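You operate a simulated robot arm through the tools that you are given. There is no shell and no other tool.

The job below is to be done with a simulated two-armed robot. You get a single attempt, and the scene is never put back.

## Task
Clear the gauge stand: park the arm, zero the gauge, orange knob to TEST, its collar on the stage tray.

Only the result counts: the job must be done as asked and must still hold three seconds after the hand-in. Knocking over, shifting, dropping, spilling or breaking anything else fails it.

## Robot
Two 7-joint arms with two-finger parallel grippers on one trunk that stands fixed in place. Base frame: the origin is at the foot of the trunk, x ahead of it, y to its left, z up. Units: mm, degrees, N and s.
The left shoulder is at [70, 163, 1320], the right one opposite. With the tool pointing down near the work surface each hand reaches from about 100 to 760 mm from the base axis, measured 20 degrees to its own side. Payload 3.43 kg a hand.
The TCP of each hand is the grasp point between the finger pads, 34 mm short of the fingertips. In the tool frame z runs along the fingers and y along their closing line. The gripper opens to 128 mm. The fingers are 24 mm wide and 12 mm thick; the gripper's body (48 by 130 mm) begins 96 mm behind the TCP.
Orientation is told as [roll, pitch, yaw] about the base's x, y, z axes, in that order, counted from this pose: with the fingers straight down and closing along the base's y, the tool's x points along the base's -x, its y along +y and its z along -z.

## Interface
- The arms move only by the tool servo_tool. It takes "left_commands", "right_commands" or both (then of equal length, played together; a hand with none holds still); each is a list of rows, each a list of 7 numbers: the shift along the tool's x, y, z in mm, then the turn, a rotation vector about the tool's x, y, z in degrees, then the gripper command, from -1 (shut) to 1 (fully open), values between in proportion. In form: [[tx, ty, tz, wx, wy, wz, fingers], ...]. A call has 1 to 20 rows; each row is the pose to reach, as a shift and turn from the pose commanded when the call began, along the tool's axes at that moment. Each row takes 0.2 s and may step no farther than 50 mm and 8.6 degrees from the row before; otherwise, or with a gripper value out of range, the whole call is refused. Where a pose cannot be reached the arm comes as near as it can. A force on the tool above 90 N (or 10 N above the force at the start of the call, whichever is more), or a blocked arm, ends the call early, and 0.2 s more pass. The fingers move at their own pace (about 153 mm/s each) and stop on an object; they squeeze with about 23 N. The grip force told is the motor's: it shows also when the fingers shut on nothing. Time passes only in rows, and 0.2 s behind the last, so rows that repeat a pose let the fingers close. It gives the time, the measured TCP pose, the force on the tool (base axes), the opening and the grip force at its end, in the units of the frame above (readings bear some noise), with the torque about the TCP (base axes, N m) and any sound that the robot's microphone picked up.
- Cameras (640 x 400 px; columns grow to the right, rows downward): "scene" is now at [122.4, 31.1, 1521.9]; the picture's right is [0.58, -0.82, 0.00], its down [-0.64, -0.45, -0.62] and it looks along [0.50, 0.36, -0.79] (base axes); focal length 282 px, centre (320, 200). "left" rides on the left gripper at [76, 11, -160] in its tool frame; the picture's right is [-0.15, 0.99, 0.00], its down [-0.88, -0.13, -0.46] and it looks along [-0.45, -0.07, 0.89] (tool axes); focal length 234 px, centre (320, 200). "right" rides on the right gripper at [76, -11, -160] in its tool frame; the picture's right is [0.15, 0.99, 0.00], its down [-0.88, 0.13, -0.46] and it looks along [-0.45, 0.07, 0.89] (tool axes); focal length 234 px, centre (320, 200). There is no depth. A picture from a camera that has moved, and an enlarged one, comes with that camera's place and axes in the base frame and with its lens. The place of the scene camera against the robot may be out by one fixed shift of up to 25 mm in any direction.
- get_image(camera): a new picture of that camera. The clock stands still meanwhile.
- move_column(by): slides the trunk up (or, below 0, down) by that many mm; the arms and the scene camera ride with it, the base frame stays. It gives what a move gives, with no picture.
- turn_head(pan, tilt): turns the head with the scene camera to pan (to the left, within 86 degrees either way) and tilt (down, from -29 to 69), counted from straight ahead of the robot. It gives what a move gives.
- zoom(camera, box): a new picture of the part [left, top, right, bottom] of that camera's present view, enlarged. The clock stands still meanwhile.
- close_job(): hands the job in; it is judged then, once.

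Places have to be worked out from the pictures, the camera data and where the tool is seen. Open the grippers and draw the arms clear of the work before you hand the job in, unless the task says otherwise.

The tools are called after ">>>" as a command line: name --argument value ..., lists and objects as JSON in quotes. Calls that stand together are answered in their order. servo_tool: Moves the arms, as the interface text tells. Its arguments: {"type":"object","properties":{"left_commands":{"type":"array","items":{"type":"array","items":{"type":"number"}}},"right_commands":{"type":"array","items":{"type":"array","items":{"type":"number"}}}},"required":[]} The other tools are called the same way: move_column (by) moves the trunk up or down; turn_head (pan, tilt) turns the head that bears the scene camera; get_image (camera) takes a picture; zoom (camera, box) takes an enlarged picture of a part of a camera's view; close_job () hands the job in.

At the start:

```text
time: 0.0
left_ee_pos: [436.4, 518.5, 1022.9]
left_tcp_rot: [0.0, 0.0, 0.1]
left_force: [-0.1, 0.3, 0.5]
left_ft_torque: [-0.01, -0.02, 0.0]
left_width: 128.0
left_gripper_force: 0.0
right_ee_pos: [684.6, 13.2, 1020.2]
right_tcp_rot: [0.0, 0.0, 0.0]
right_force: [0.0, 0.0, 0.5]
right_ft_torque: [0.02, 0.02, 0.0]
right_width: 127.9
right_gripper_force: 0.2
trunk travel left (down, up): [-800.0, 140.0]
head pan, tilt (commanded): [35.1, 51.9]
```

scene: 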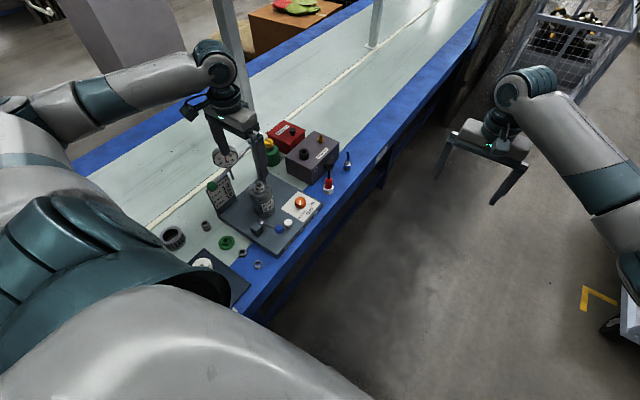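
right: 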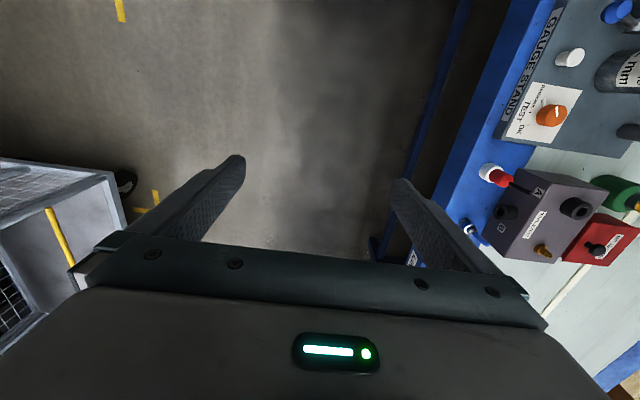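
left: 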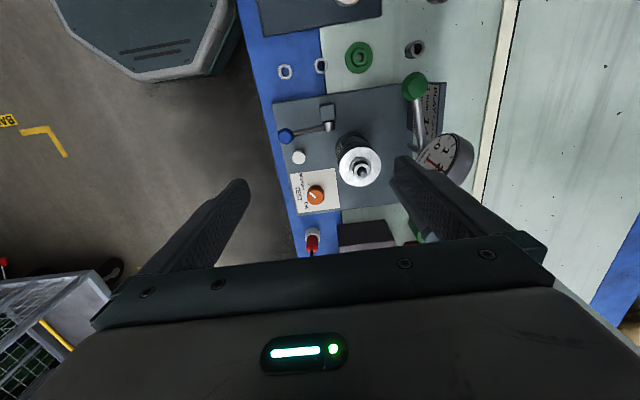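

I'll begin by enlarging the views of the gauge stand to read labels and identify parts.

>>> zoom --camera "scene" --box '[140, 110, 380, 280]'

>>> zoom --camera "left" --box '[240, 0, 500, 260]'

>>> zoom --camera "right" --box '[440, 0, 640, 280]'

```text
2.35 times, centred on (260, 195) of scene
camera zoom: at [122.4, 31.1, 1521.9], right [0.58, -0.82, 0.0], down [-0.64, -0.45, -0.62], along [0.5, 0.36, -0.79], focal length 662 px, centre (461, 212)
```

zoom: 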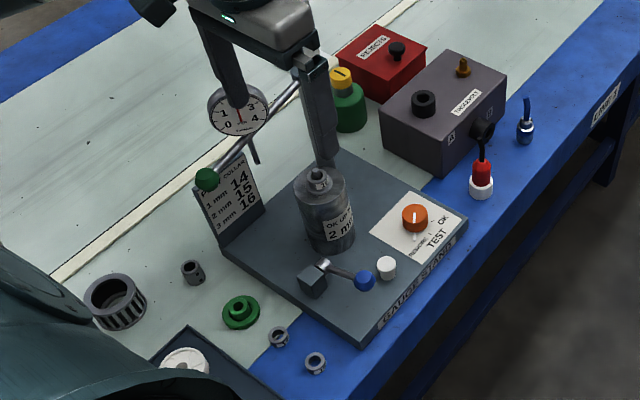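

```text
1.54 times, centred on (370, 130) of left
camera zoom: at [361.2, 528.3, 1183.1], right [0.15, 0.99, 0.0], down [0.88, -0.13, 0.46], along [0.45, -0.07, -0.89], focal length 360 px, centre (243, 308)
```

zoom: 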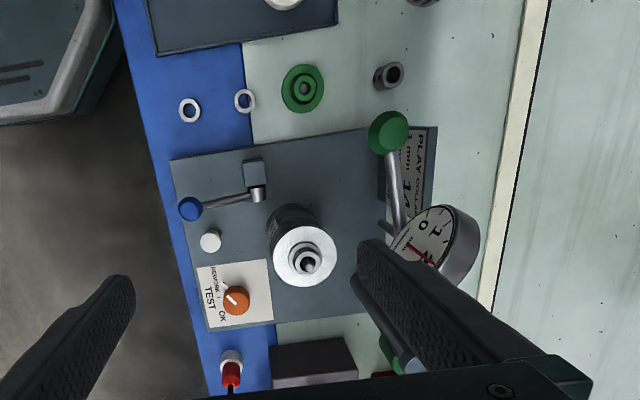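

```text
1.43 times, centred on (540, 140) of right
camera zoom: at [609.4, 2.1, 1178.9], right [-0.15, 0.99, 0.0], down [0.88, 0.13, 0.46], along [0.45, 0.07, -0.89], focal length 334 px, centre (6, 286)
```

zoom: 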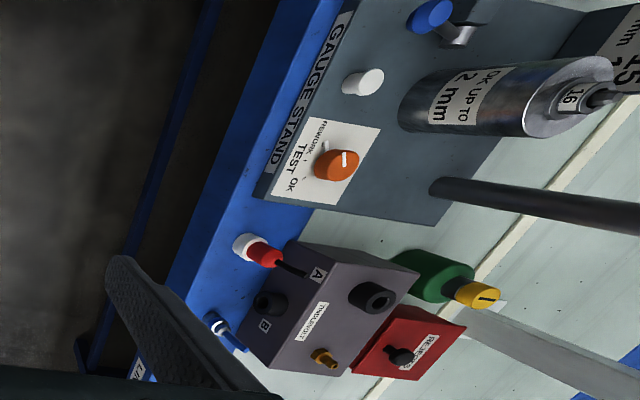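

The knob triangulates to about [601, 481, 677]. I'll zoom tightly on the dial, card, collars and knob labels to understand the mechanism.

>>> zoom --camera "scene" --box '[195, 130, 275, 180]'

>>> zoom --camera "scene" --box '[200, 170, 280, 220]'

>>> zoom --camera "scene" --box '[245, 180, 325, 250]'

>>> zoom --camera "scene" --box '[155, 200, 275, 280]'

>>> zoom --camera "left" --box '[280, 150, 380, 260]'

>>> zoom --camera "left" --box '[380, 60, 490, 190]'

>>> zoom --camera "left" --box '[240, 0, 440, 120]'

>>> zoom --camera "right" --box '[500, 20, 640, 160]'

```text
8.00 times, centred on (235, 155) of scene
camera zoom: at [122.4, 31.1, 1521.9], right [0.58, -0.82, 0.0], down [-0.64, -0.45, -0.62], along [0.5, 0.36, -0.79], focal length 2252 px, centre (1000, 560)
```

zoom: 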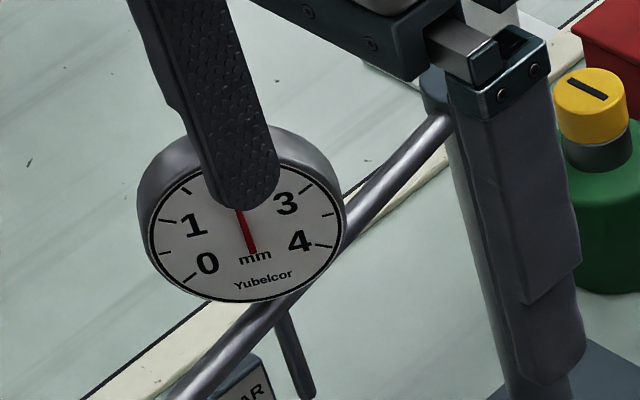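

```text
8.00 times, centred on (240, 195) of scene
camera zoom: at [122.4, 31.1, 1521.9], right [0.58, -0.82, 0.0], down [-0.64, -0.45, -0.62], along [0.5, 0.36, -0.79], focal length 2252 px, centre (960, 240)
```

zoom: 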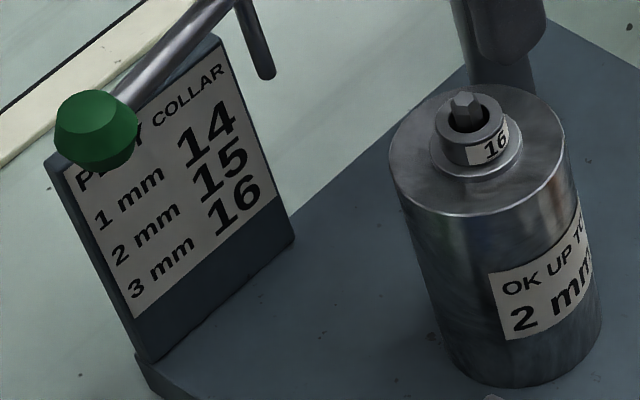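

```text
5.71 times, centred on (285, 215) of scene
camera zoom: at [122.4, 31.1, 1521.9], right [0.58, -0.82, 0.0], down [-0.64, -0.45, -0.62], along [0.5, 0.36, -0.79], focal length 1608 px, centre (520, 114)
```

zoom: 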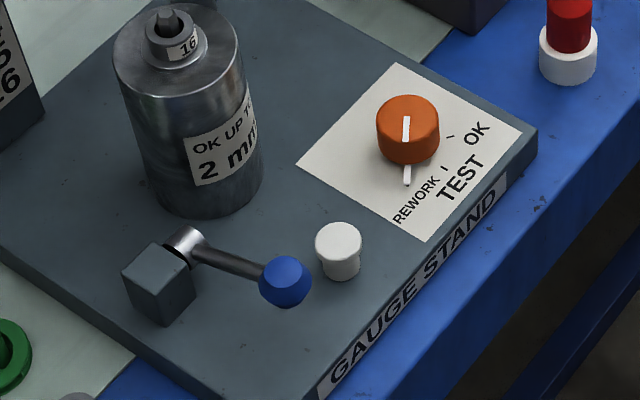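

```text
5.00 times, centred on (215, 240) of scene
camera zoom: at [122.4, 31.1, 1521.9], right [0.58, -0.82, 0.0], down [-0.64, -0.45, -0.62], along [0.5, 0.36, -0.79], focal length 1408 px, centre (845, 0)
```

zoom: 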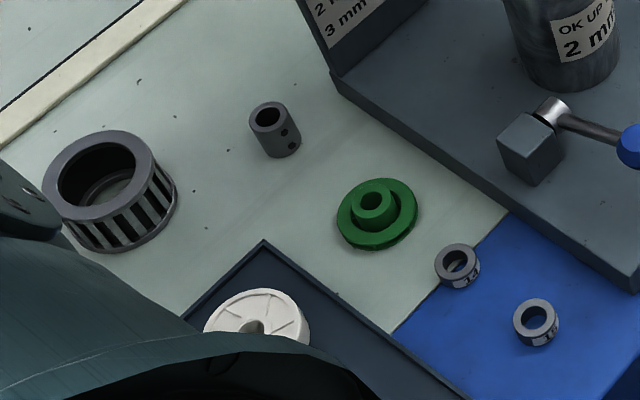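

```text
3.64 times, centred on (330, 205) of left
camera zoom: at [361.2, 528.3, 1183.1], right [0.15, 0.99, 0.0], down [0.88, -0.13, 0.46], along [0.45, -0.07, -0.89], focal length 852 px, centre (284, 182)
```

zoom: 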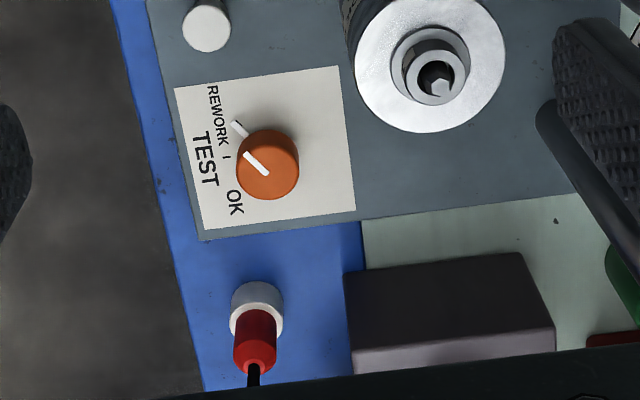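

```text
3.08 times, centred on (435, 125) of left
camera zoom: at [361.2, 528.3, 1183.1], right [0.15, 0.99, 0.0], down [0.88, -0.13, 0.46], along [0.45, -0.07, -0.89], focal length 720 px, centre (-34, 431)
```

zoom: 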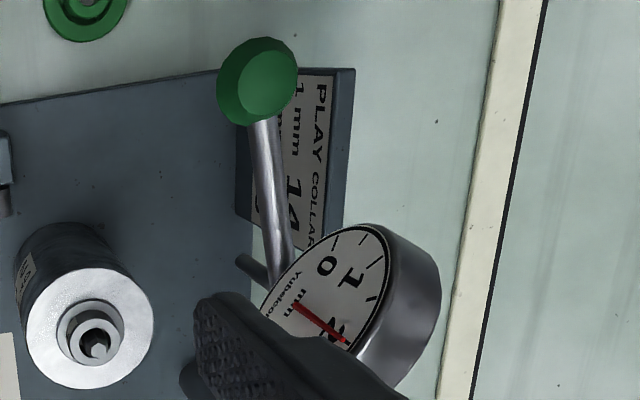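

```text
3.20 times, centred on (340, 60) of left
camera zoom: at [361.2, 528.3, 1183.1], right [0.15, 0.99, 0.0], down [0.88, -0.13, 0.46], along [0.45, -0.07, -0.89], focal length 749 px, centre (256, 648)
```

zoom: 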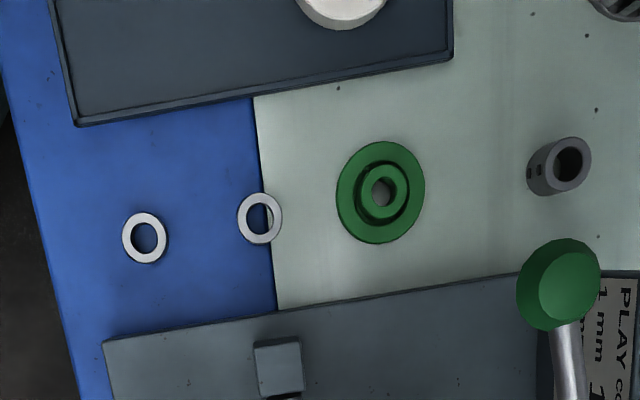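

```text
2.86 times, centred on (570, 90) of right
camera zoom: at [609.4, 2.1, 1178.9], right [-0.15, 0.99, 0.0], down [0.88, 0.13, 0.46], along [0.45, 0.07, -0.89], focal length 669 px, centre (-394, 514)
```

zoom: 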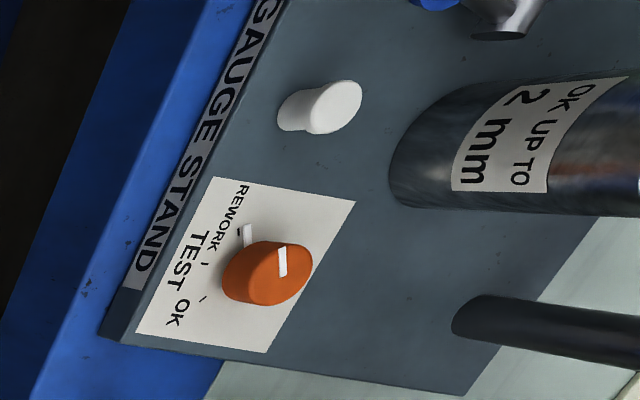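

The gauge reads ~2 mm, the part carries collar "16", and there's a dark tray nearer the robot. I'll pull the left hand back toward the robot at height for an overhead look at the tray and loose parts, and a clear view of the stand.

>>> servo_tool --left_commands '[[40, 0, 0, 0, 0, 0, 1], [80, 0, 0, 0, 0, 0, 1], [120, 0, 0, 0, 0, 0, 1], [160, 0, 0, 0, 0, 0, 1], [200, 0, 0, 0, 0, 0, 1]]'

>>> get_image --camera "left"

>>> get_image --camera "scene"

```text
time: 1.2
left_ee_pos: [234.5, 516.9, 1026.6]
left_tcp_rot: [0.0, -0.1, 0.0]
left_force: [0.1, 0.3, 0.2]
left_ft_torque: [-0.01, -0.04, 0.0]
left_width: 127.8
left_gripper_force: 0.1
right_ee_pos: [684.4, 11.5, 1019.4]
right_tcp_rot: [0.0, -0.2, 0.0]
right_force: [0.3, -0.7, 0.0]
right_ft_torque: [0.06, 0.0, 0.01]
right_width: 128.1
right_gripper_force: 0.1
trunk travel left (down, up): [-800.0, 140.0]
head pan, tilt (commanded): [35.1, 51.9]
```

```text
taken
camera left: at [159.5, 527.2, 1185.6], right [0.15, 0.99, 0.0], down [0.88, -0.13, 0.46], along [0.45, -0.07, -0.89], focal length 234 px, centre (320, 200)
```

left: 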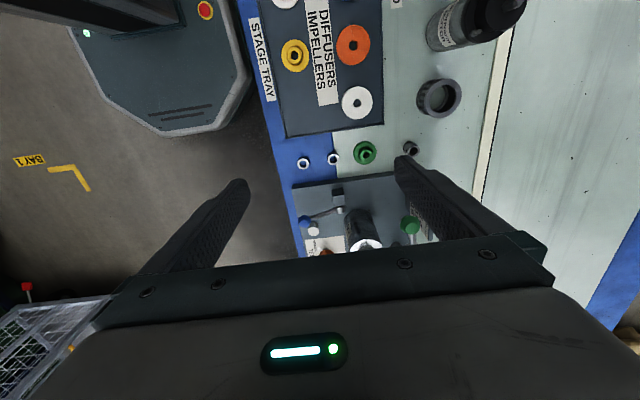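

```text
taken
camera scene: at [121.0, 29.4, 1522.0], right [0.57, -0.82, 0.0], down [-0.64, -0.45, -0.62], along [0.51, 0.36, -0.79], focal length 282 px, centre (320, 200)
```

scene: 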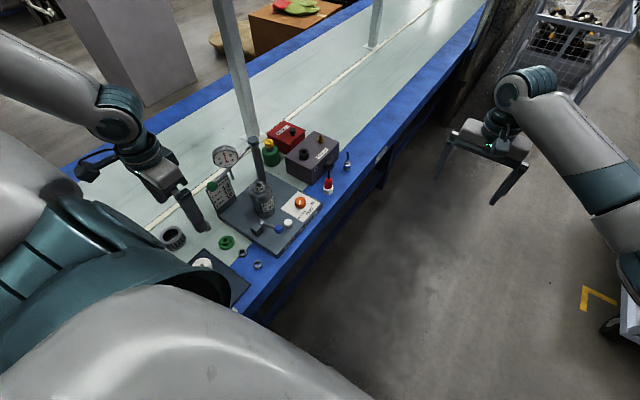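

The tray is labelled STAGE TRAY (diffusers/impellers). I'll zoom in on it and on the now-unobstructed gauge stand.

>>> zoom --camera "left" --box '[240, 0, 500, 160]'

>>> zoom --camera "left" --box '[280, 130, 440, 255]'

>>> zoom --camera "scene" --box '[190, 130, 290, 210]'

>>> zoom --camera "scene" --box '[200, 120, 360, 240]'

```text
2.46 times, centred on (370, 80) of left
camera zoom: at [159.5, 527.2, 1185.6], right [0.15, 0.99, 0.0], down [0.88, -0.13, 0.46], along [0.45, -0.07, -0.89], focal length 576 px, centre (197, 495)
```

zoom: 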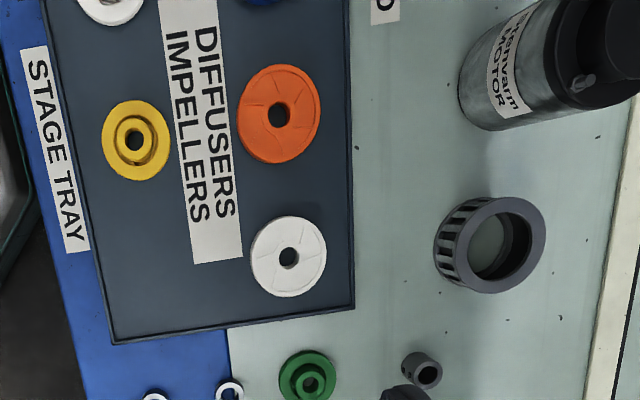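

```text
3.20 times, centred on (360, 192) of left
camera zoom: at [159.5, 527.2, 1185.6], right [0.15, 0.99, 0.0], down [0.88, -0.13, 0.46], along [0.45, -0.07, -0.89], focal length 749 px, centre (192, 224)
```

zoom: 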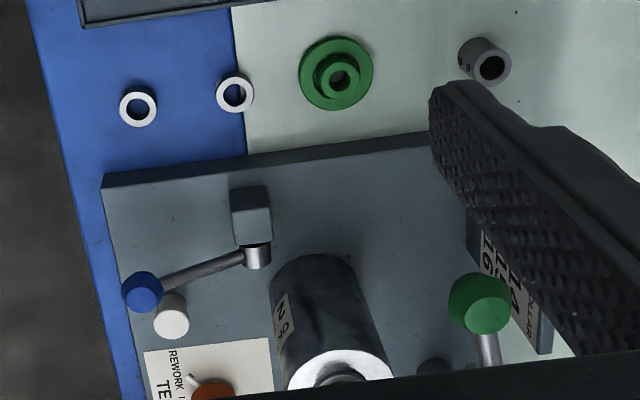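

```text
5.00 times, centred on (240, 170) of scene
camera zoom: at [121.0, 29.4, 1522.0], right [0.57, -0.82, 0.0], down [-0.64, -0.45, -0.62], along [0.51, 0.36, -0.79], focal length 1408 px, centre (720, 350)
```

zoom: 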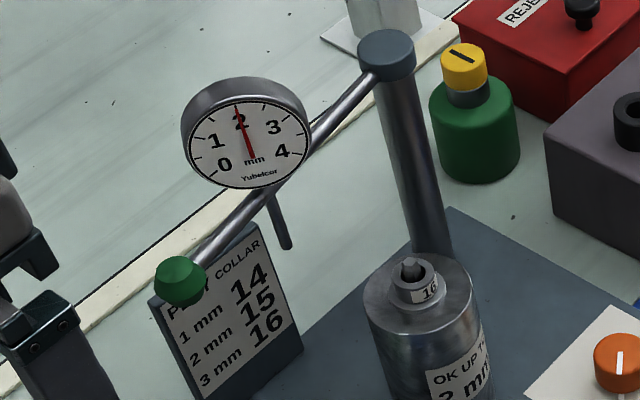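

```text
3.33 times, centred on (280, 180) of scene
camera zoom: at [121.0, 29.4, 1522.0], right [0.57, -0.82, 0.0], down [-0.64, -0.45, -0.62], along [0.51, 0.36, -0.79], focal length 938 px, centre (453, 267)
```

zoom: 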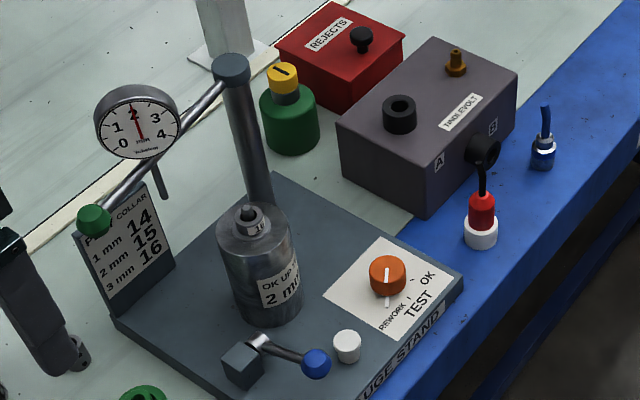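

The gauge arm pivots on the post with a green handle; the dial shows 2. I'll move the left hand to a spot over the +y side at height to view the post, dial and arm from above between the fingers.

>>> servo_tool --left_commands '[[-40, 30, -10, 0, 0, 0, 1], [-80, 60, -20, 0, 0, 0, 1], [-120, 90, -30, 0, 0, 0, 1], [-150, 115, -40, 0, 0, 0, 1], [-150, 115, -40, 0, 0, 0, 1]]'

>>> get_image --camera "left"

>>> zoom --camera "left" --box '[200, 60, 420, 240]'

```text
refused: row 1 steps farther than a row can; nothing moved
```

```text
taken
camera left: at [159.5, 527.2, 1185.6], right [0.15, 0.99, 0.0], down [0.88, -0.13, 0.46], along [0.45, -0.07, -0.89], focal length 234 px, centre (320, 200)
```

left: 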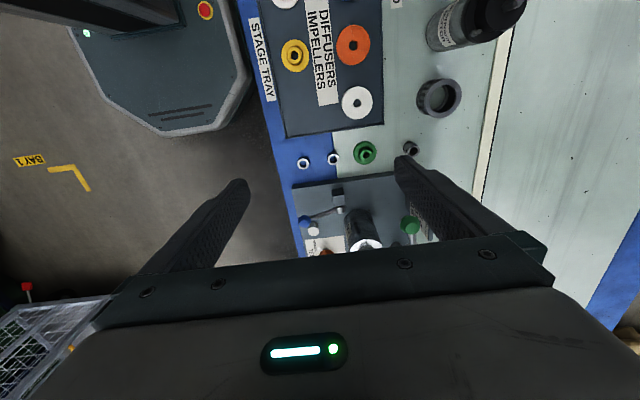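

```text
2.22 times, centred on (310, 150) of left
camera zoom: at [159.5, 527.2, 1185.6], right [0.15, 0.99, 0.0], down [0.88, -0.13, 0.46], along [0.45, -0.07, -0.89], focal length 520 px, centre (342, 311)
```

zoom: 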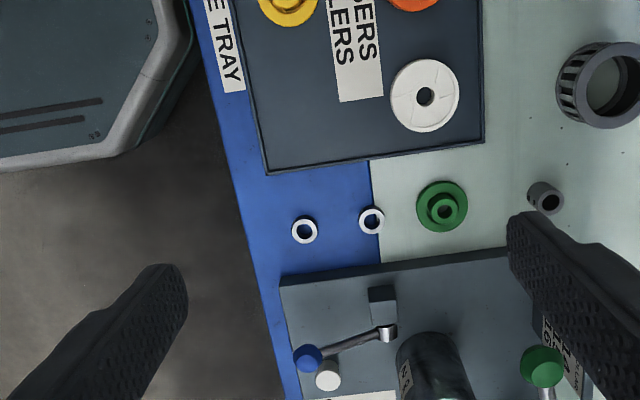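

The step was just over 50 mm; I repeat the same move with smaller steps.

>>> servo_tool --left_commands '[[-30, 23, -8, 0, 0, 0, 1], [-60, 46, -16, 0, 0, 0, 1], [-90, 69, -24, 0, 0, 0, 1], [-120, 92, -32, 0, 0, 0, 1], [-150, 115, -40, 0, 0, 0, 1], [-150, 115, -40, 0, 0, 0, 1]]'

>>> get_image --camera "left"

>>> zoom --camera "left" --box '[200, 60, 420, 240]'

```text
time: 2.6
left_ee_pos: [384.5, 631.6, 1063.0]
left_tcp_rot: [0.0, 0.0, 0.0]
left_force: [-0.7, -0.1, 0.1]
left_ft_torque: [0.0, 0.01, 0.0]
left_width: 127.9
left_gripper_force: 0.0
right_ee_pos: [684.7, 12.7, 1020.5]
right_tcp_rot: [0.1, 0.0, 0.0]
right_force: [0.0, -0.1, -1.5]
right_ft_torque: [0.0, 0.01, -0.01]
right_width: 127.8
right_gripper_force: 0.0
trunk travel left (down, up): [-800.0, 140.0]
head pan, tilt (commanded): [35.1, 51.9]
```

```text
taken
camera left: at [310.2, 642.0, 1223.0], right [0.15, 0.99, 0.0], down [0.88, -0.13, 0.46], along [0.45, -0.07, -0.89], focal length 234 px, centre (320, 200)
```

left: 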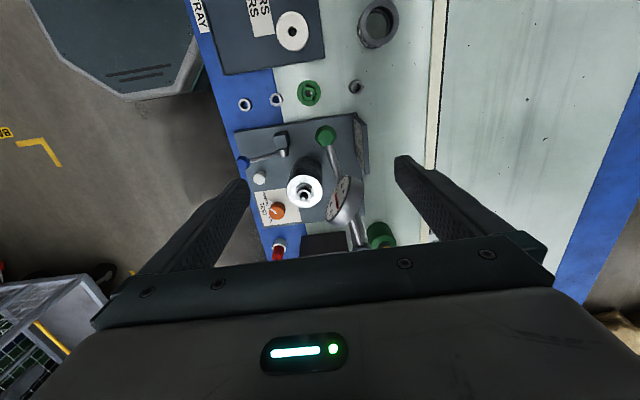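

```text
2.22 times, centred on (310, 150) of left
camera zoom: at [310.2, 642.0, 1223.0], right [0.15, 0.99, 0.0], down [0.88, -0.13, 0.46], along [0.45, -0.07, -0.89], focal length 520 px, centre (342, 311)
```

zoom: 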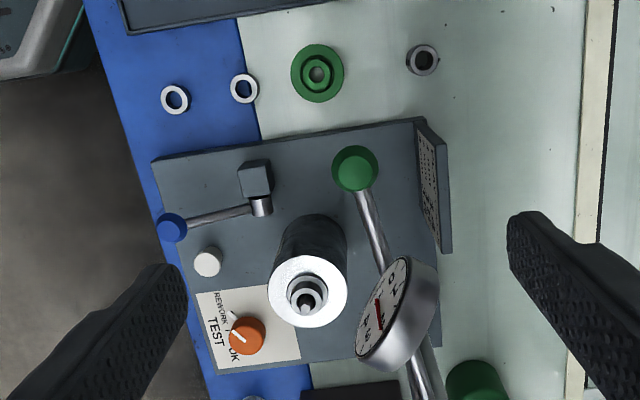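

Triangulating: green handle ≈ [383, 640, 871], dial ≈ [465, 647, 925], shaft collar ≈ [508, 580, 790], post ≈ [605, 662]. I look closely for a park mark on the post cap/base and check finer detail.

>>> zoom --camera "scene" --box '[250, 125, 290, 155]'

>>> zoom --camera "scene" --box '[205, 140, 245, 170]'

>>> zoom --camera "left" --box '[310, 120, 410, 250]'

>>> zoom --camera "left" --box '[230, 110, 340, 250]'

>>> zoom --camera "right" --box '[560, 0, 640, 60]'

```text
13.33 times, centred on (270, 140) of scene
camera zoom: at [121.8, 30.5, 1522.0], right [0.58, -0.82, 0.0], down [-0.64, -0.45, -0.62], along [0.51, 0.36, -0.79], focal length 3753 px, centre (987, 1000)
```

zoom: 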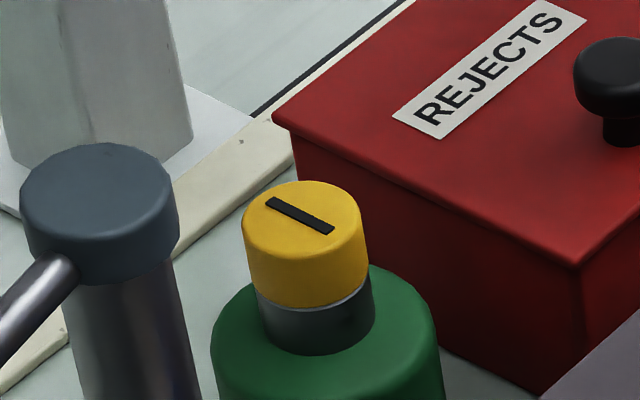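

```text
13.33 times, centred on (225, 155) of scene
camera zoom: at [121.8, 30.5, 1522.0], right [0.58, -0.82, 0.0], down [-0.64, -0.45, -0.62], along [0.51, 0.36, -0.79], focal length 3753 px, centre (1587, 800)
```

zoom: 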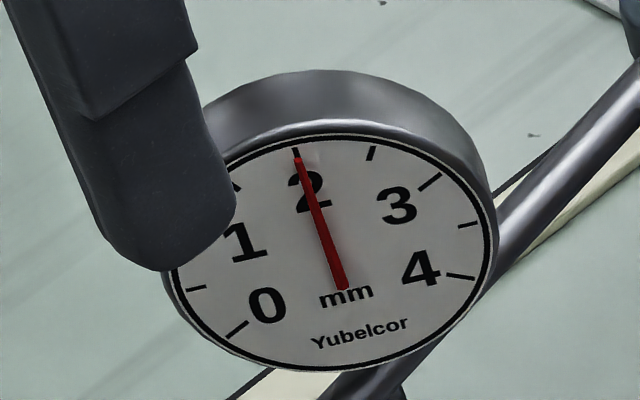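

```text
3.08 times, centred on (360, 185) of left
camera zoom: at [310.2, 642.0, 1223.0], right [0.15, 0.99, 0.0], down [0.88, -0.13, 0.46], along [0.45, -0.07, -0.89], focal length 720 px, centre (197, 246)
```

zoom: 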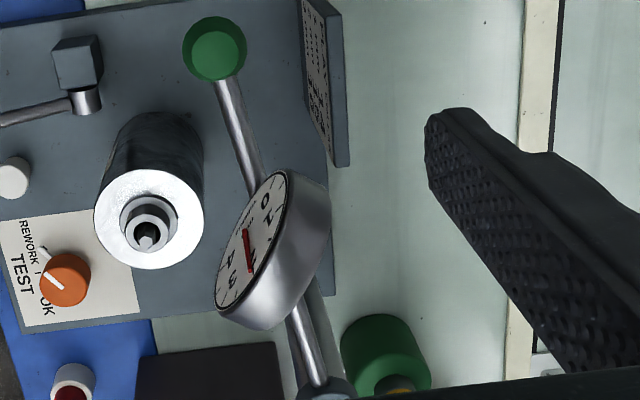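

```text
2.86 times, centred on (285, 180) of left
camera zoom: at [310.2, 642.0, 1223.0], right [0.15, 0.99, 0.0], down [0.88, -0.13, 0.46], along [0.45, -0.07, -0.89], focal length 669 px, centre (420, 257)
```

zoom: 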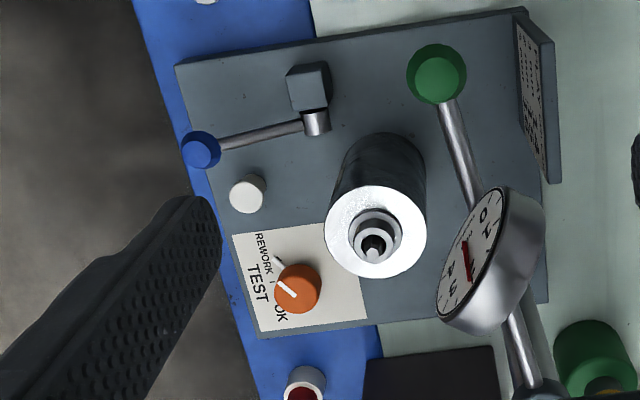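

```text
6.67 times, centred on (600, 30) of right
camera zoom: at [608.9, 1.8, 1179.2], right [-0.15, 0.99, 0.0], down [0.88, 0.13, 0.46], along [0.45, 0.07, -0.89], focal length 1561 px, centre (-1547, 1333)
```

zoom: 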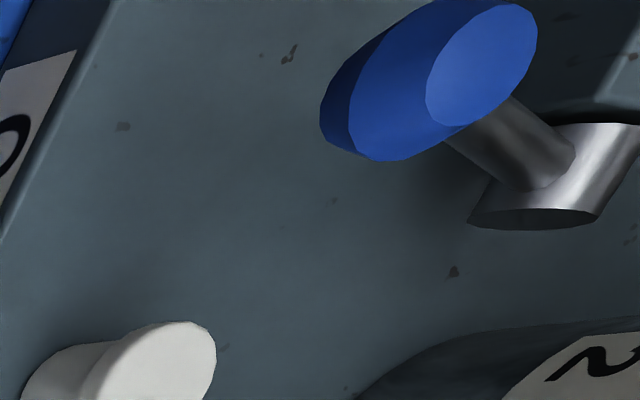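

No mark on the post cap visible from the front. I'll advance the left hand ~110 mm in +x at the same height (fingertips ~z 1029, dial top ~960) to see the post top and the rear of the stand.

>>> servo_tool --left_commands '[[-37, 0, 0, 0, 0, 0, 1], [-74, 0, 0, 0, 0, 0, 1], [-110, 0, 0, 0, 0, 0, 1], [-110, 0, 0, 0, 0, 0, 1]]'

>>> zoom --camera "left" --box '[200, 0, 460, 240]'

>>> zoom --camera "left" --box '[300, 60, 420, 240]'

>>> get_image --camera "scene"

```text
time: 3.6
left_ee_pos: [497.0, 633.6, 1064.7]
left_tcp_rot: [0.0, 0.0, 0.0]
left_force: [-0.7, 0.9, 0.3]
left_ft_torque: [-0.01, -0.05, 0.0]
left_width: 127.8
left_gripper_force: 0.0
right_ee_pos: [684.3, 12.6, 1021.5]
right_tcp_rot: [0.0, -0.1, -0.1]
right_force: [1.0, 1.2, -0.4]
right_ft_torque: [0.01, -0.03, 0.01]
right_width: 127.8
right_gripper_force: 0.0
trunk travel left (down, up): [-800.0, 140.0]
head pan, tilt (commanded): [35.1, 51.9]
```

```text
1.67 times, centred on (330, 120) of left
camera zoom: at [421.7, 644.5, 1223.7], right [0.15, 0.99, 0.0], down [0.88, -0.13, 0.46], along [0.45, -0.07, -0.89], focal length 390 px, centre (303, 333)
```

zoom: 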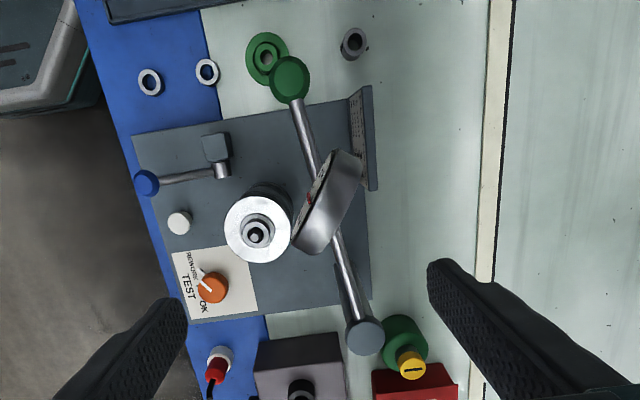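

```text
2.22 times, centred on (360, 150) of left
camera zoom: at [421.7, 644.5, 1223.7], right [0.15, 0.99, 0.0], down [0.88, -0.13, 0.46], along [0.45, -0.07, -0.89], focal length 520 px, centre (231, 311)
```

zoom: 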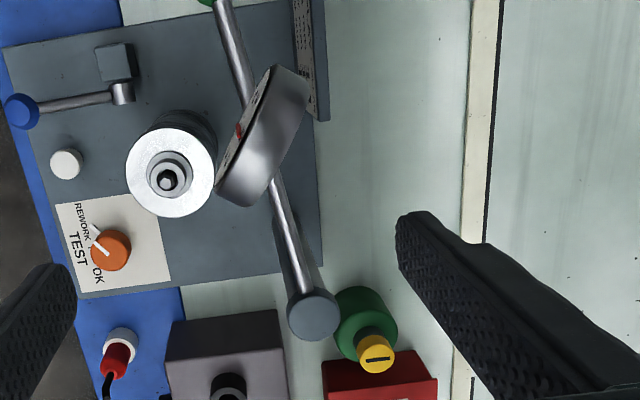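

```text
taken
camera scene: at [121.0, 30.6, 1522.1], right [0.57, -0.82, 0.0], down [-0.64, -0.45, -0.62], along [0.51, 0.35, -0.79], focal length 282 px, centre (320, 200)
```

scene: 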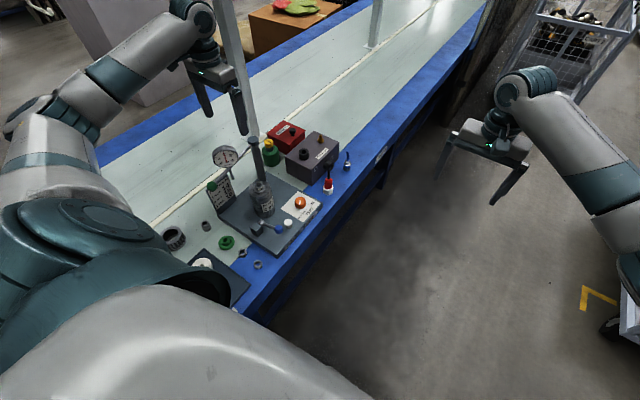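

Now the geometry is clear: pivot ≈ [609, 682], arm length 230, handle at [383, 640, 871], arm presently ~36° short of the far-from-shaft side. I'll go above the green handle, fingers partly closed (~60 mm), then check with the hand camera before descending to straddle it.

>>> servo_tool --left_commands '[[38, 2, 0, 0, 0, 0, 0.2], [76, 4, 0, 0, 0, 0, -0.05], [114, 6, 0, 0, 0, 0, -0.05], [114, 6, 0, 0, 0, 0, -0.05], [114, 6, 45, 0, 0, 0, -0.05], [114, 6, 90, 0, 0, 0, -0.05], [114, 6, 90, 0, 0, 0, -0.05]]'

>>> get_image --camera "left"

>>> zoom --camera "scene" --box '[160, 100, 320, 240]'

```text
time: 5.2
left_ee_pos: [382.7, 639.7, 975.5]
left_tcp_rot: [0.0, 0.0, 0.0]
left_force: [0.2, 0.3, -0.4]
left_ft_torque: [0.02, 0.0, 0.02]
left_width: 60.6
left_gripper_force: 0.1
right_ee_pos: [684.9, 12.7, 1020.3]
right_tcp_rot: [0.1, -0.1, -0.1]
right_force: [-0.2, -0.4, -0.4]
right_ft_torque: [0.0, -0.01, 0.01]
right_width: 127.9
right_gripper_force: 0.1
trunk travel left (down, up): [-800.0, 140.0]
head pan, tilt (commanded): [35.1, 51.9]
```

```text
taken
camera left: at [307.5, 650.8, 1135.2], right [0.15, 0.99, 0.0], down [0.88, -0.13, 0.46], along [0.45, -0.07, -0.89], focal length 234 px, centre (320, 200)
```

left: 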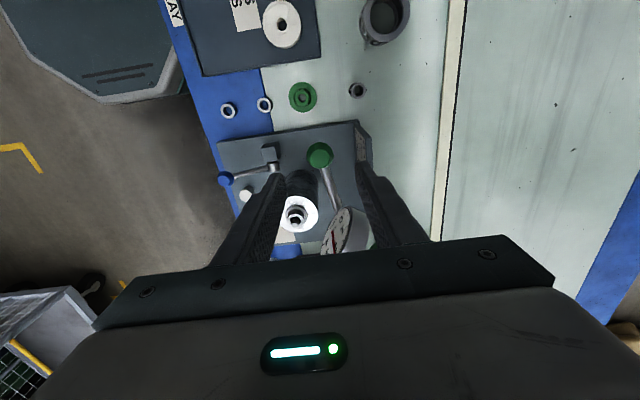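

```text
2.86 times, centred on (240, 170) of scene
camera zoom: at [121.8, 30.6, 1522.0], right [0.58, -0.82, 0.0], down [-0.64, -0.45, -0.62], along [0.51, 0.36, -0.79], focal length 804 px, centre (549, 286)
```

zoom: 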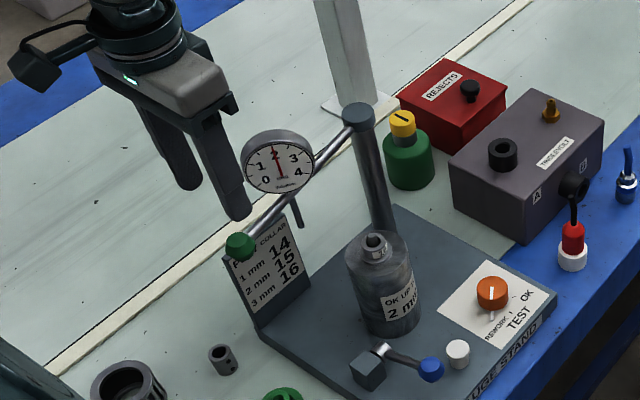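

The handle appears exactly where predicted under the TCP (row 154). Descending 104 mm to straddle it.

>>> servo_tool --left_commands '[[0, 0, 40, 0, 0, 0, -0.05], [0, 0, 80, 0, 0, 0, -0.05], [0, 0, 104, 0, 0, 0, -0.05], [0, 0, 104, 0, 0, 0, -0.05]]'

>>> get_image --camera "left"

>>> zoom --camera "scene" --box '[160, 100, 320, 240]'

```text
time: 6.2
left_ee_pos: [380.8, 639.1, 870.2]
left_tcp_rot: [-0.1, 0.1, -0.1]
left_force: [0.0, 1.0, 0.2]
left_ft_torque: [-0.01, 0.01, 0.01]
left_width: 60.6
left_gripper_force: 0.0
right_ee_pos: [685.7, 12.8, 1020.2]
right_tcp_rot: [0.0, 0.1, -0.1]
right_force: [-0.9, -0.3, -0.2]
right_ft_torque: [-0.01, -0.04, -0.03]
right_width: 128.3
right_gripper_force: 0.0
trunk travel left (down, up): [-800.0, 140.0]
head pan, tilt (commanded): [35.1, 51.9]
```

```text
taken
camera left: at [306.0, 650.8, 1028.3], right [0.15, 0.99, 0.0], down [0.88, -0.13, 0.46], along [0.45, -0.07, -0.89], focal length 234 px, centre (320, 200)
```

left: 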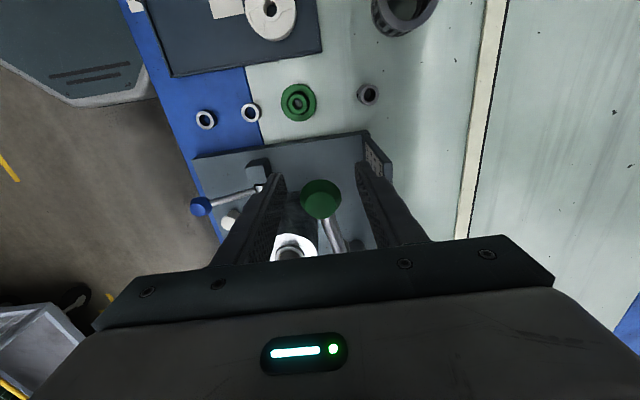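

```text
2.86 times, centred on (240, 170) of scene
camera zoom: at [122.3, 31.0, 1521.9], right [0.58, -0.82, 0.0], down [-0.64, -0.45, -0.62], along [0.5, 0.36, -0.79], focal length 804 px, centre (549, 286)
```

zoom: 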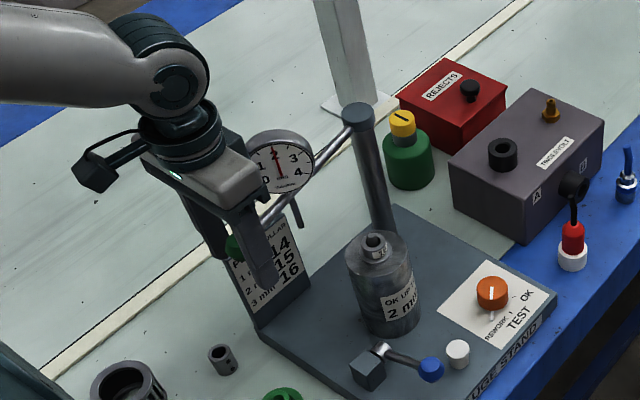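

The handle is centred between the fingers. I push gently toward +y (away from the shaft) in small steps, watching force, sound and dial.

>>> servo_tool --left_commands '[[0, 8, 0, 0, 0, 0, -0.05], [0, 14, 0, 0, 0, 0, -0.05], [0, 20, 0, 0, 0, 0, -0.05], [0, 26, 0, 0, 0, 0, -0.05]]'

>>> zoom --camera "scene" --box '[160, 100, 320, 240]'

>>> get_image --camera "left"

```text
time: 7.2
left_ee_pos: [383.2, 664.2, 869.6]
left_tcp_rot: [0.1, 0.0, -0.1]
left_force: [-0.1, -0.5, 0.0]
left_ft_torque: [0.01, 0.0, 0.0]
left_width: 60.9
left_gripper_force: 0.3
right_ee_pos: [685.5, 13.9, 1019.8]
right_tcp_rot: [0.0, 0.0, 0.0]
right_force: [0.0, 0.4, -0.7]
right_ft_torque: [0.02, 0.02, -0.02]
right_width: 127.8
right_gripper_force: 0.2
trunk travel left (down, up): [-800.0, 140.0]
head pan, tilt (commanded): [35.1, 51.9]
```

```text
2.86 times, centred on (240, 170) of scene
camera zoom: at [122.4, 31.3, 1521.9], right [0.58, -0.82, 0.0], down [-0.64, -0.45, -0.62], along [0.5, 0.35, -0.79], focal length 804 px, centre (549, 286)
```

zoom: 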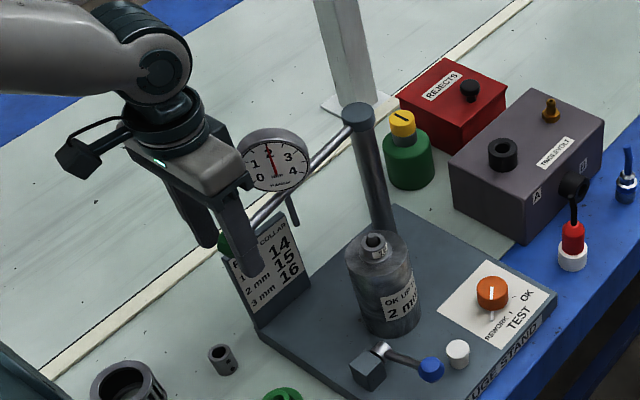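

```text
taken
camera left: at [307.8, 675.7, 1029.5], right [0.15, 0.99, 0.0], down [0.88, -0.13, 0.46], along [0.45, -0.07, -0.89], focal length 234 px, centre (320, 200)
```

left: 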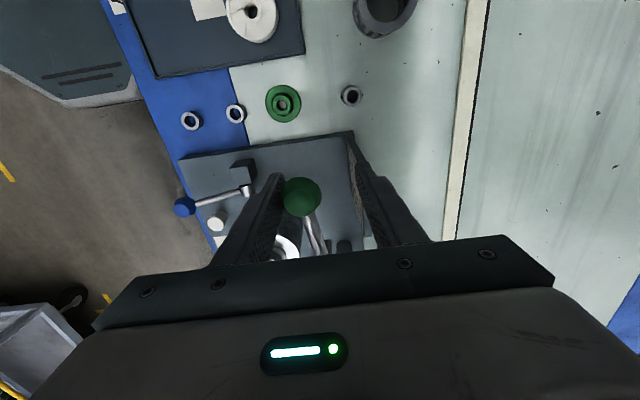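

The arm moves freely (force ≈ 0). Continue along the arc, several small steps, still monitoring.

>>> servo_tool --left_commands '[[2, 8, 0, 0, 0, 0, -0.05], [2, 16, 0, 0, 0, 0, -0.05], [2, 24, 0, 0, 0, 0, -0.05], [1, 32, 0, 0, 0, 0, -0.05], [0, 40, 0, 0, 0, 0, -0.05]]'

>>> zoom --camera "scene" --box '[180, 110, 280, 180]'

>>> get_image --camera "left"

```text
time: 8.4
left_ee_pos: [383.5, 704.3, 867.7]
left_tcp_rot: [0.1, 0.0, -0.1]
left_force: [0.3, -0.3, 0.5]
left_ft_torque: [0.02, -0.03, 0.0]
left_width: 61.2
left_gripper_force: 0.2
right_ee_pos: [685.9, 13.5, 1019.7]
right_tcp_rot: [0.0, 0.0, 0.0]
right_force: [1.6, -0.2, 0.6]
right_ft_torque: [0.0, 0.0, 0.02]
right_width: 128.2
right_gripper_force: 0.1
trunk travel left (down, up): [-800.0, 140.0]
head pan, tilt (commanded): [35.1, 51.9]
```

```text
5.71 times, centred on (230, 145) of scene
camera zoom: at [122.5, 31.3, 1521.9], right [0.58, -0.82, 0.0], down [-0.64, -0.45, -0.62], along [0.5, 0.35, -0.79], focal length 1608 px, centre (834, 514)
```

zoom: 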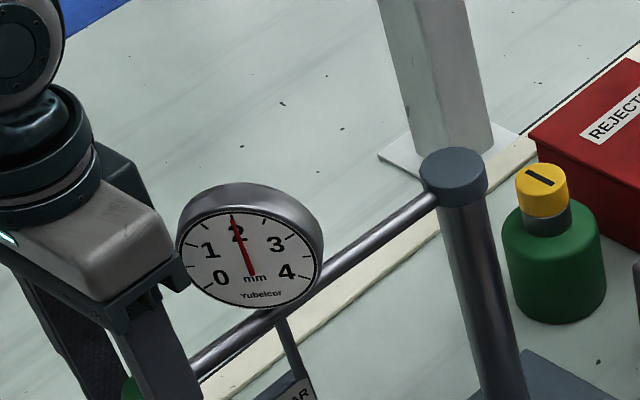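

```text
taken
camera left: at [308.1, 715.5, 1028.9], right [0.15, 0.99, 0.0], down [0.88, -0.13, 0.46], along [0.45, -0.07, -0.89], focal length 234 px, centre (320, 200)
```

left: 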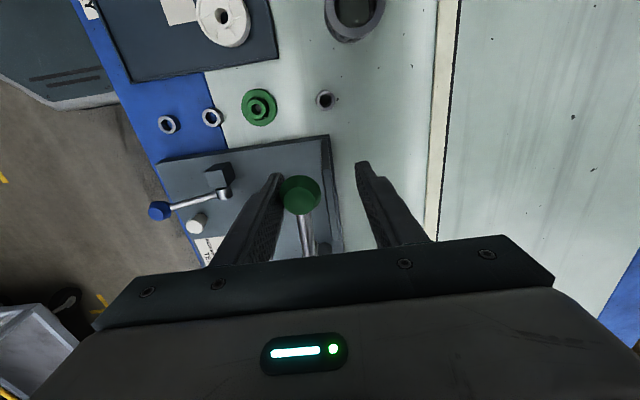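

Still free, needle unchanged at 2. Continue farther along the arc.

>>> servo_tool --left_commands '[[1, 9, 0, 0, 0, 0, -0.05], [1, 18, 0, 0, 0, 0, -0.05], [0, 27, 0, 0, 0, 0, -0.05], [-1, 36, 0, 0, 0, 0, -0.05], [-3, 45, 0, 0, 0, 0, -0.05], [-5, 54, 0, 0, 0, 0, -0.05]]'

>>> zoom --camera "scene" --box '[160, 100, 320, 240]'

>>> get_image --camera "left"

```text
time: 9.8
left_ee_pos: [388.5, 758.3, 869.5]
left_tcp_rot: [0.0, 0.0, 0.0]
left_force: [0.0, -0.4, 0.6]
left_ft_torque: [0.0, -0.03, -0.03]
left_width: 61.0
left_gripper_force: 0.0
right_ee_pos: [685.1, 13.1, 1020.8]
right_tcp_rot: [0.1, 0.0, 0.0]
right_force: [-0.5, -0.5, 0.0]
right_ft_torque: [-0.01, 0.01, -0.01]
right_width: 128.1
right_gripper_force: 0.1
trunk travel left (down, up): [-800.0, 140.0]
head pan, tilt (commanded): [35.1, 51.9]
```

```text
2.86 times, centred on (240, 170) of scene
camera zoom: at [122.5, 31.3, 1521.9], right [0.58, -0.82, 0.0], down [-0.64, -0.45, -0.62], along [0.5, 0.35, -0.79], focal length 804 px, centre (549, 286)
```

zoom: 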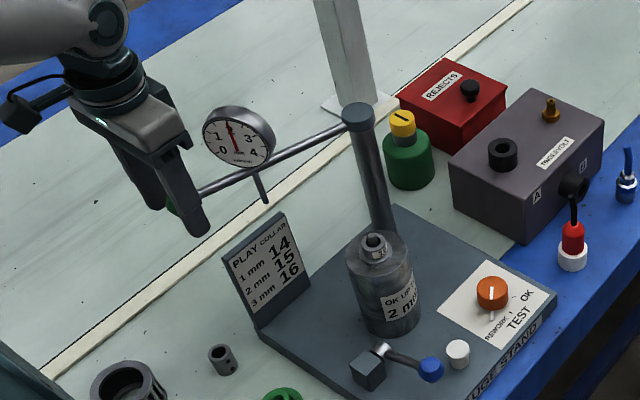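

```text
taken
camera left: at [312.3, 769.8, 1030.3], right [0.15, 0.99, 0.0], down [0.88, -0.13, 0.46], along [0.45, -0.07, -0.89], focal length 234 px, centre (320, 200)
```

left: 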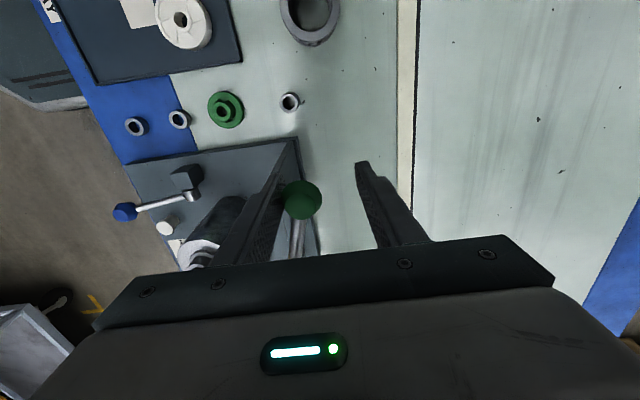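

Still swinging freely. Continue along the arc toward the far side, approaching reach limit slowly.

>>> servo_tool --left_commands '[[-3, 9, 0, 0, 0, 0, -0.05], [-6, 18, 0, 0, 0, 0, -0.05], [-10, 27, 0, 0, 0, 0, -0.05], [-14, 36, 0, 0, 0, 0, -0.05], [-19, 45, 0, 0, 0, 0, -0.05]]'

>>> zoom --camera "scene" --box '[160, 80, 320, 240]'

>>> get_image --camera "left"

```text
time: 11.0
left_ee_pos: [407.2, 803.6, 869.0]
left_tcp_rot: [-0.1, 0.0, -0.1]
left_force: [-0.8, -1.0, -0.3]
left_ft_torque: [-0.01, 0.01, 0.0]
left_width: 61.2
left_gripper_force: 0.6
right_ee_pos: [686.0, 14.1, 1019.8]
right_tcp_rot: [0.0, 0.1, -0.1]
right_force: [-0.6, -0.2, -0.4]
right_ft_torque: [0.0, 0.01, 0.02]
right_width: 128.2
right_gripper_force: 0.0
trunk travel left (down, up): [-800.0, 140.0]
head pan, tilt (commanded): [35.1, 51.9]
```

```text
2.50 times, centred on (240, 160) of scene
camera zoom: at [122.7, 31.3, 1521.9], right [0.58, -0.82, 0.0], down [-0.64, -0.45, -0.62], along [0.5, 0.35, -0.79], focal length 704 px, centre (520, 300)
```

zoom: 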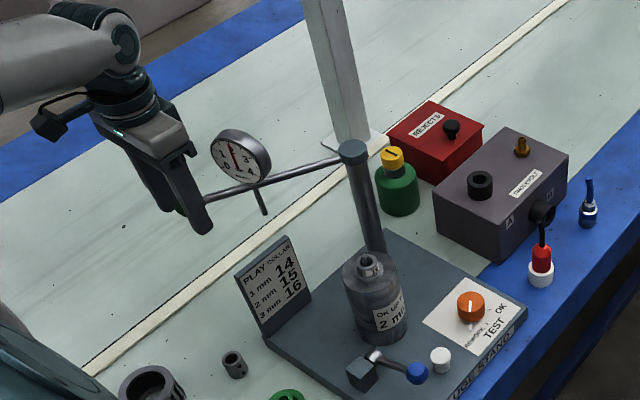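

```text
taken
camera left: at [331.4, 814.7, 1029.7], right [0.15, 0.99, 0.0], down [0.88, -0.13, 0.46], along [0.45, -0.07, -0.89], focal length 234 px, centre (320, 200)
```

left: 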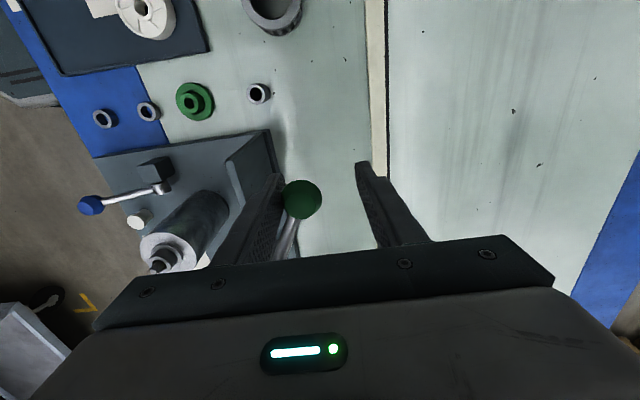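

Around θ≈153° now, still no stop or click. I tilt the hand outward (tool rolls so fingertips lead in +y) to extend reach while continuing along the arc.

>>> servo_tool --left_commands '[[-4, 7, 0, -5, 0, 0, -0.05], [-8, 14, 0, -10, 0, 0, -0.05], [-13, 21, 0, -15, 0, 0, -0.05], [-18, 28, 0, -20, 0, 0, -0.05], [-18, 28, 0, -20, 0, 0, -0.05]]'

>>> zoom --camera "scene" --box '[160, 80, 320, 240]'

>>> get_image --camera "left"

```text
time: 12.2
left_ee_pos: [416.7, 824.3, 870.9]
left_tcp_rot: [19.9, 0.4, 0.1]
left_force: [-44.2, -48.2, -5.1]
left_ft_torque: [-0.1, -0.23, -2.75]
left_width: 88.4
left_gripper_force: 22.8
right_ee_pos: [681.3, 9.3, 1021.8]
right_tcp_rot: [0.1, -0.2, 0.0]
right_force: [0.7, 0.9, 0.5]
right_ft_torque: [0.01, -0.03, 0.01]
right_width: 127.9
right_gripper_force: 0.0
trunk travel left (down, up): [-800.0, 140.0]
head pan, tilt (commanded): [35.1, 51.9]
```

```text
2.50 times, centred on (240, 160) of scene
camera zoom: at [115.3, 24.2, 1522.4], right [0.58, -0.82, 0.0], down [-0.64, -0.45, -0.62], along [0.51, 0.36, -0.78], focal length 704 px, centre (520, 300)
```

zoom: 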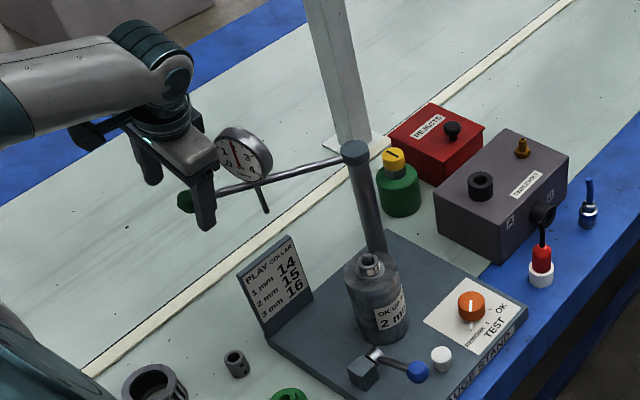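

```text
taken
camera left: at [343.4, 780.8, 1025.5], right [0.15, 0.93, 0.33], down [0.88, -0.28, 0.38], along [0.44, 0.24, -0.86], focal length 234 px, centre (320, 200)
```

left: 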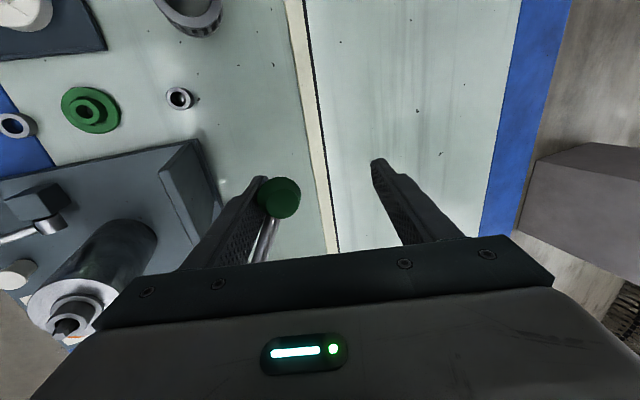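

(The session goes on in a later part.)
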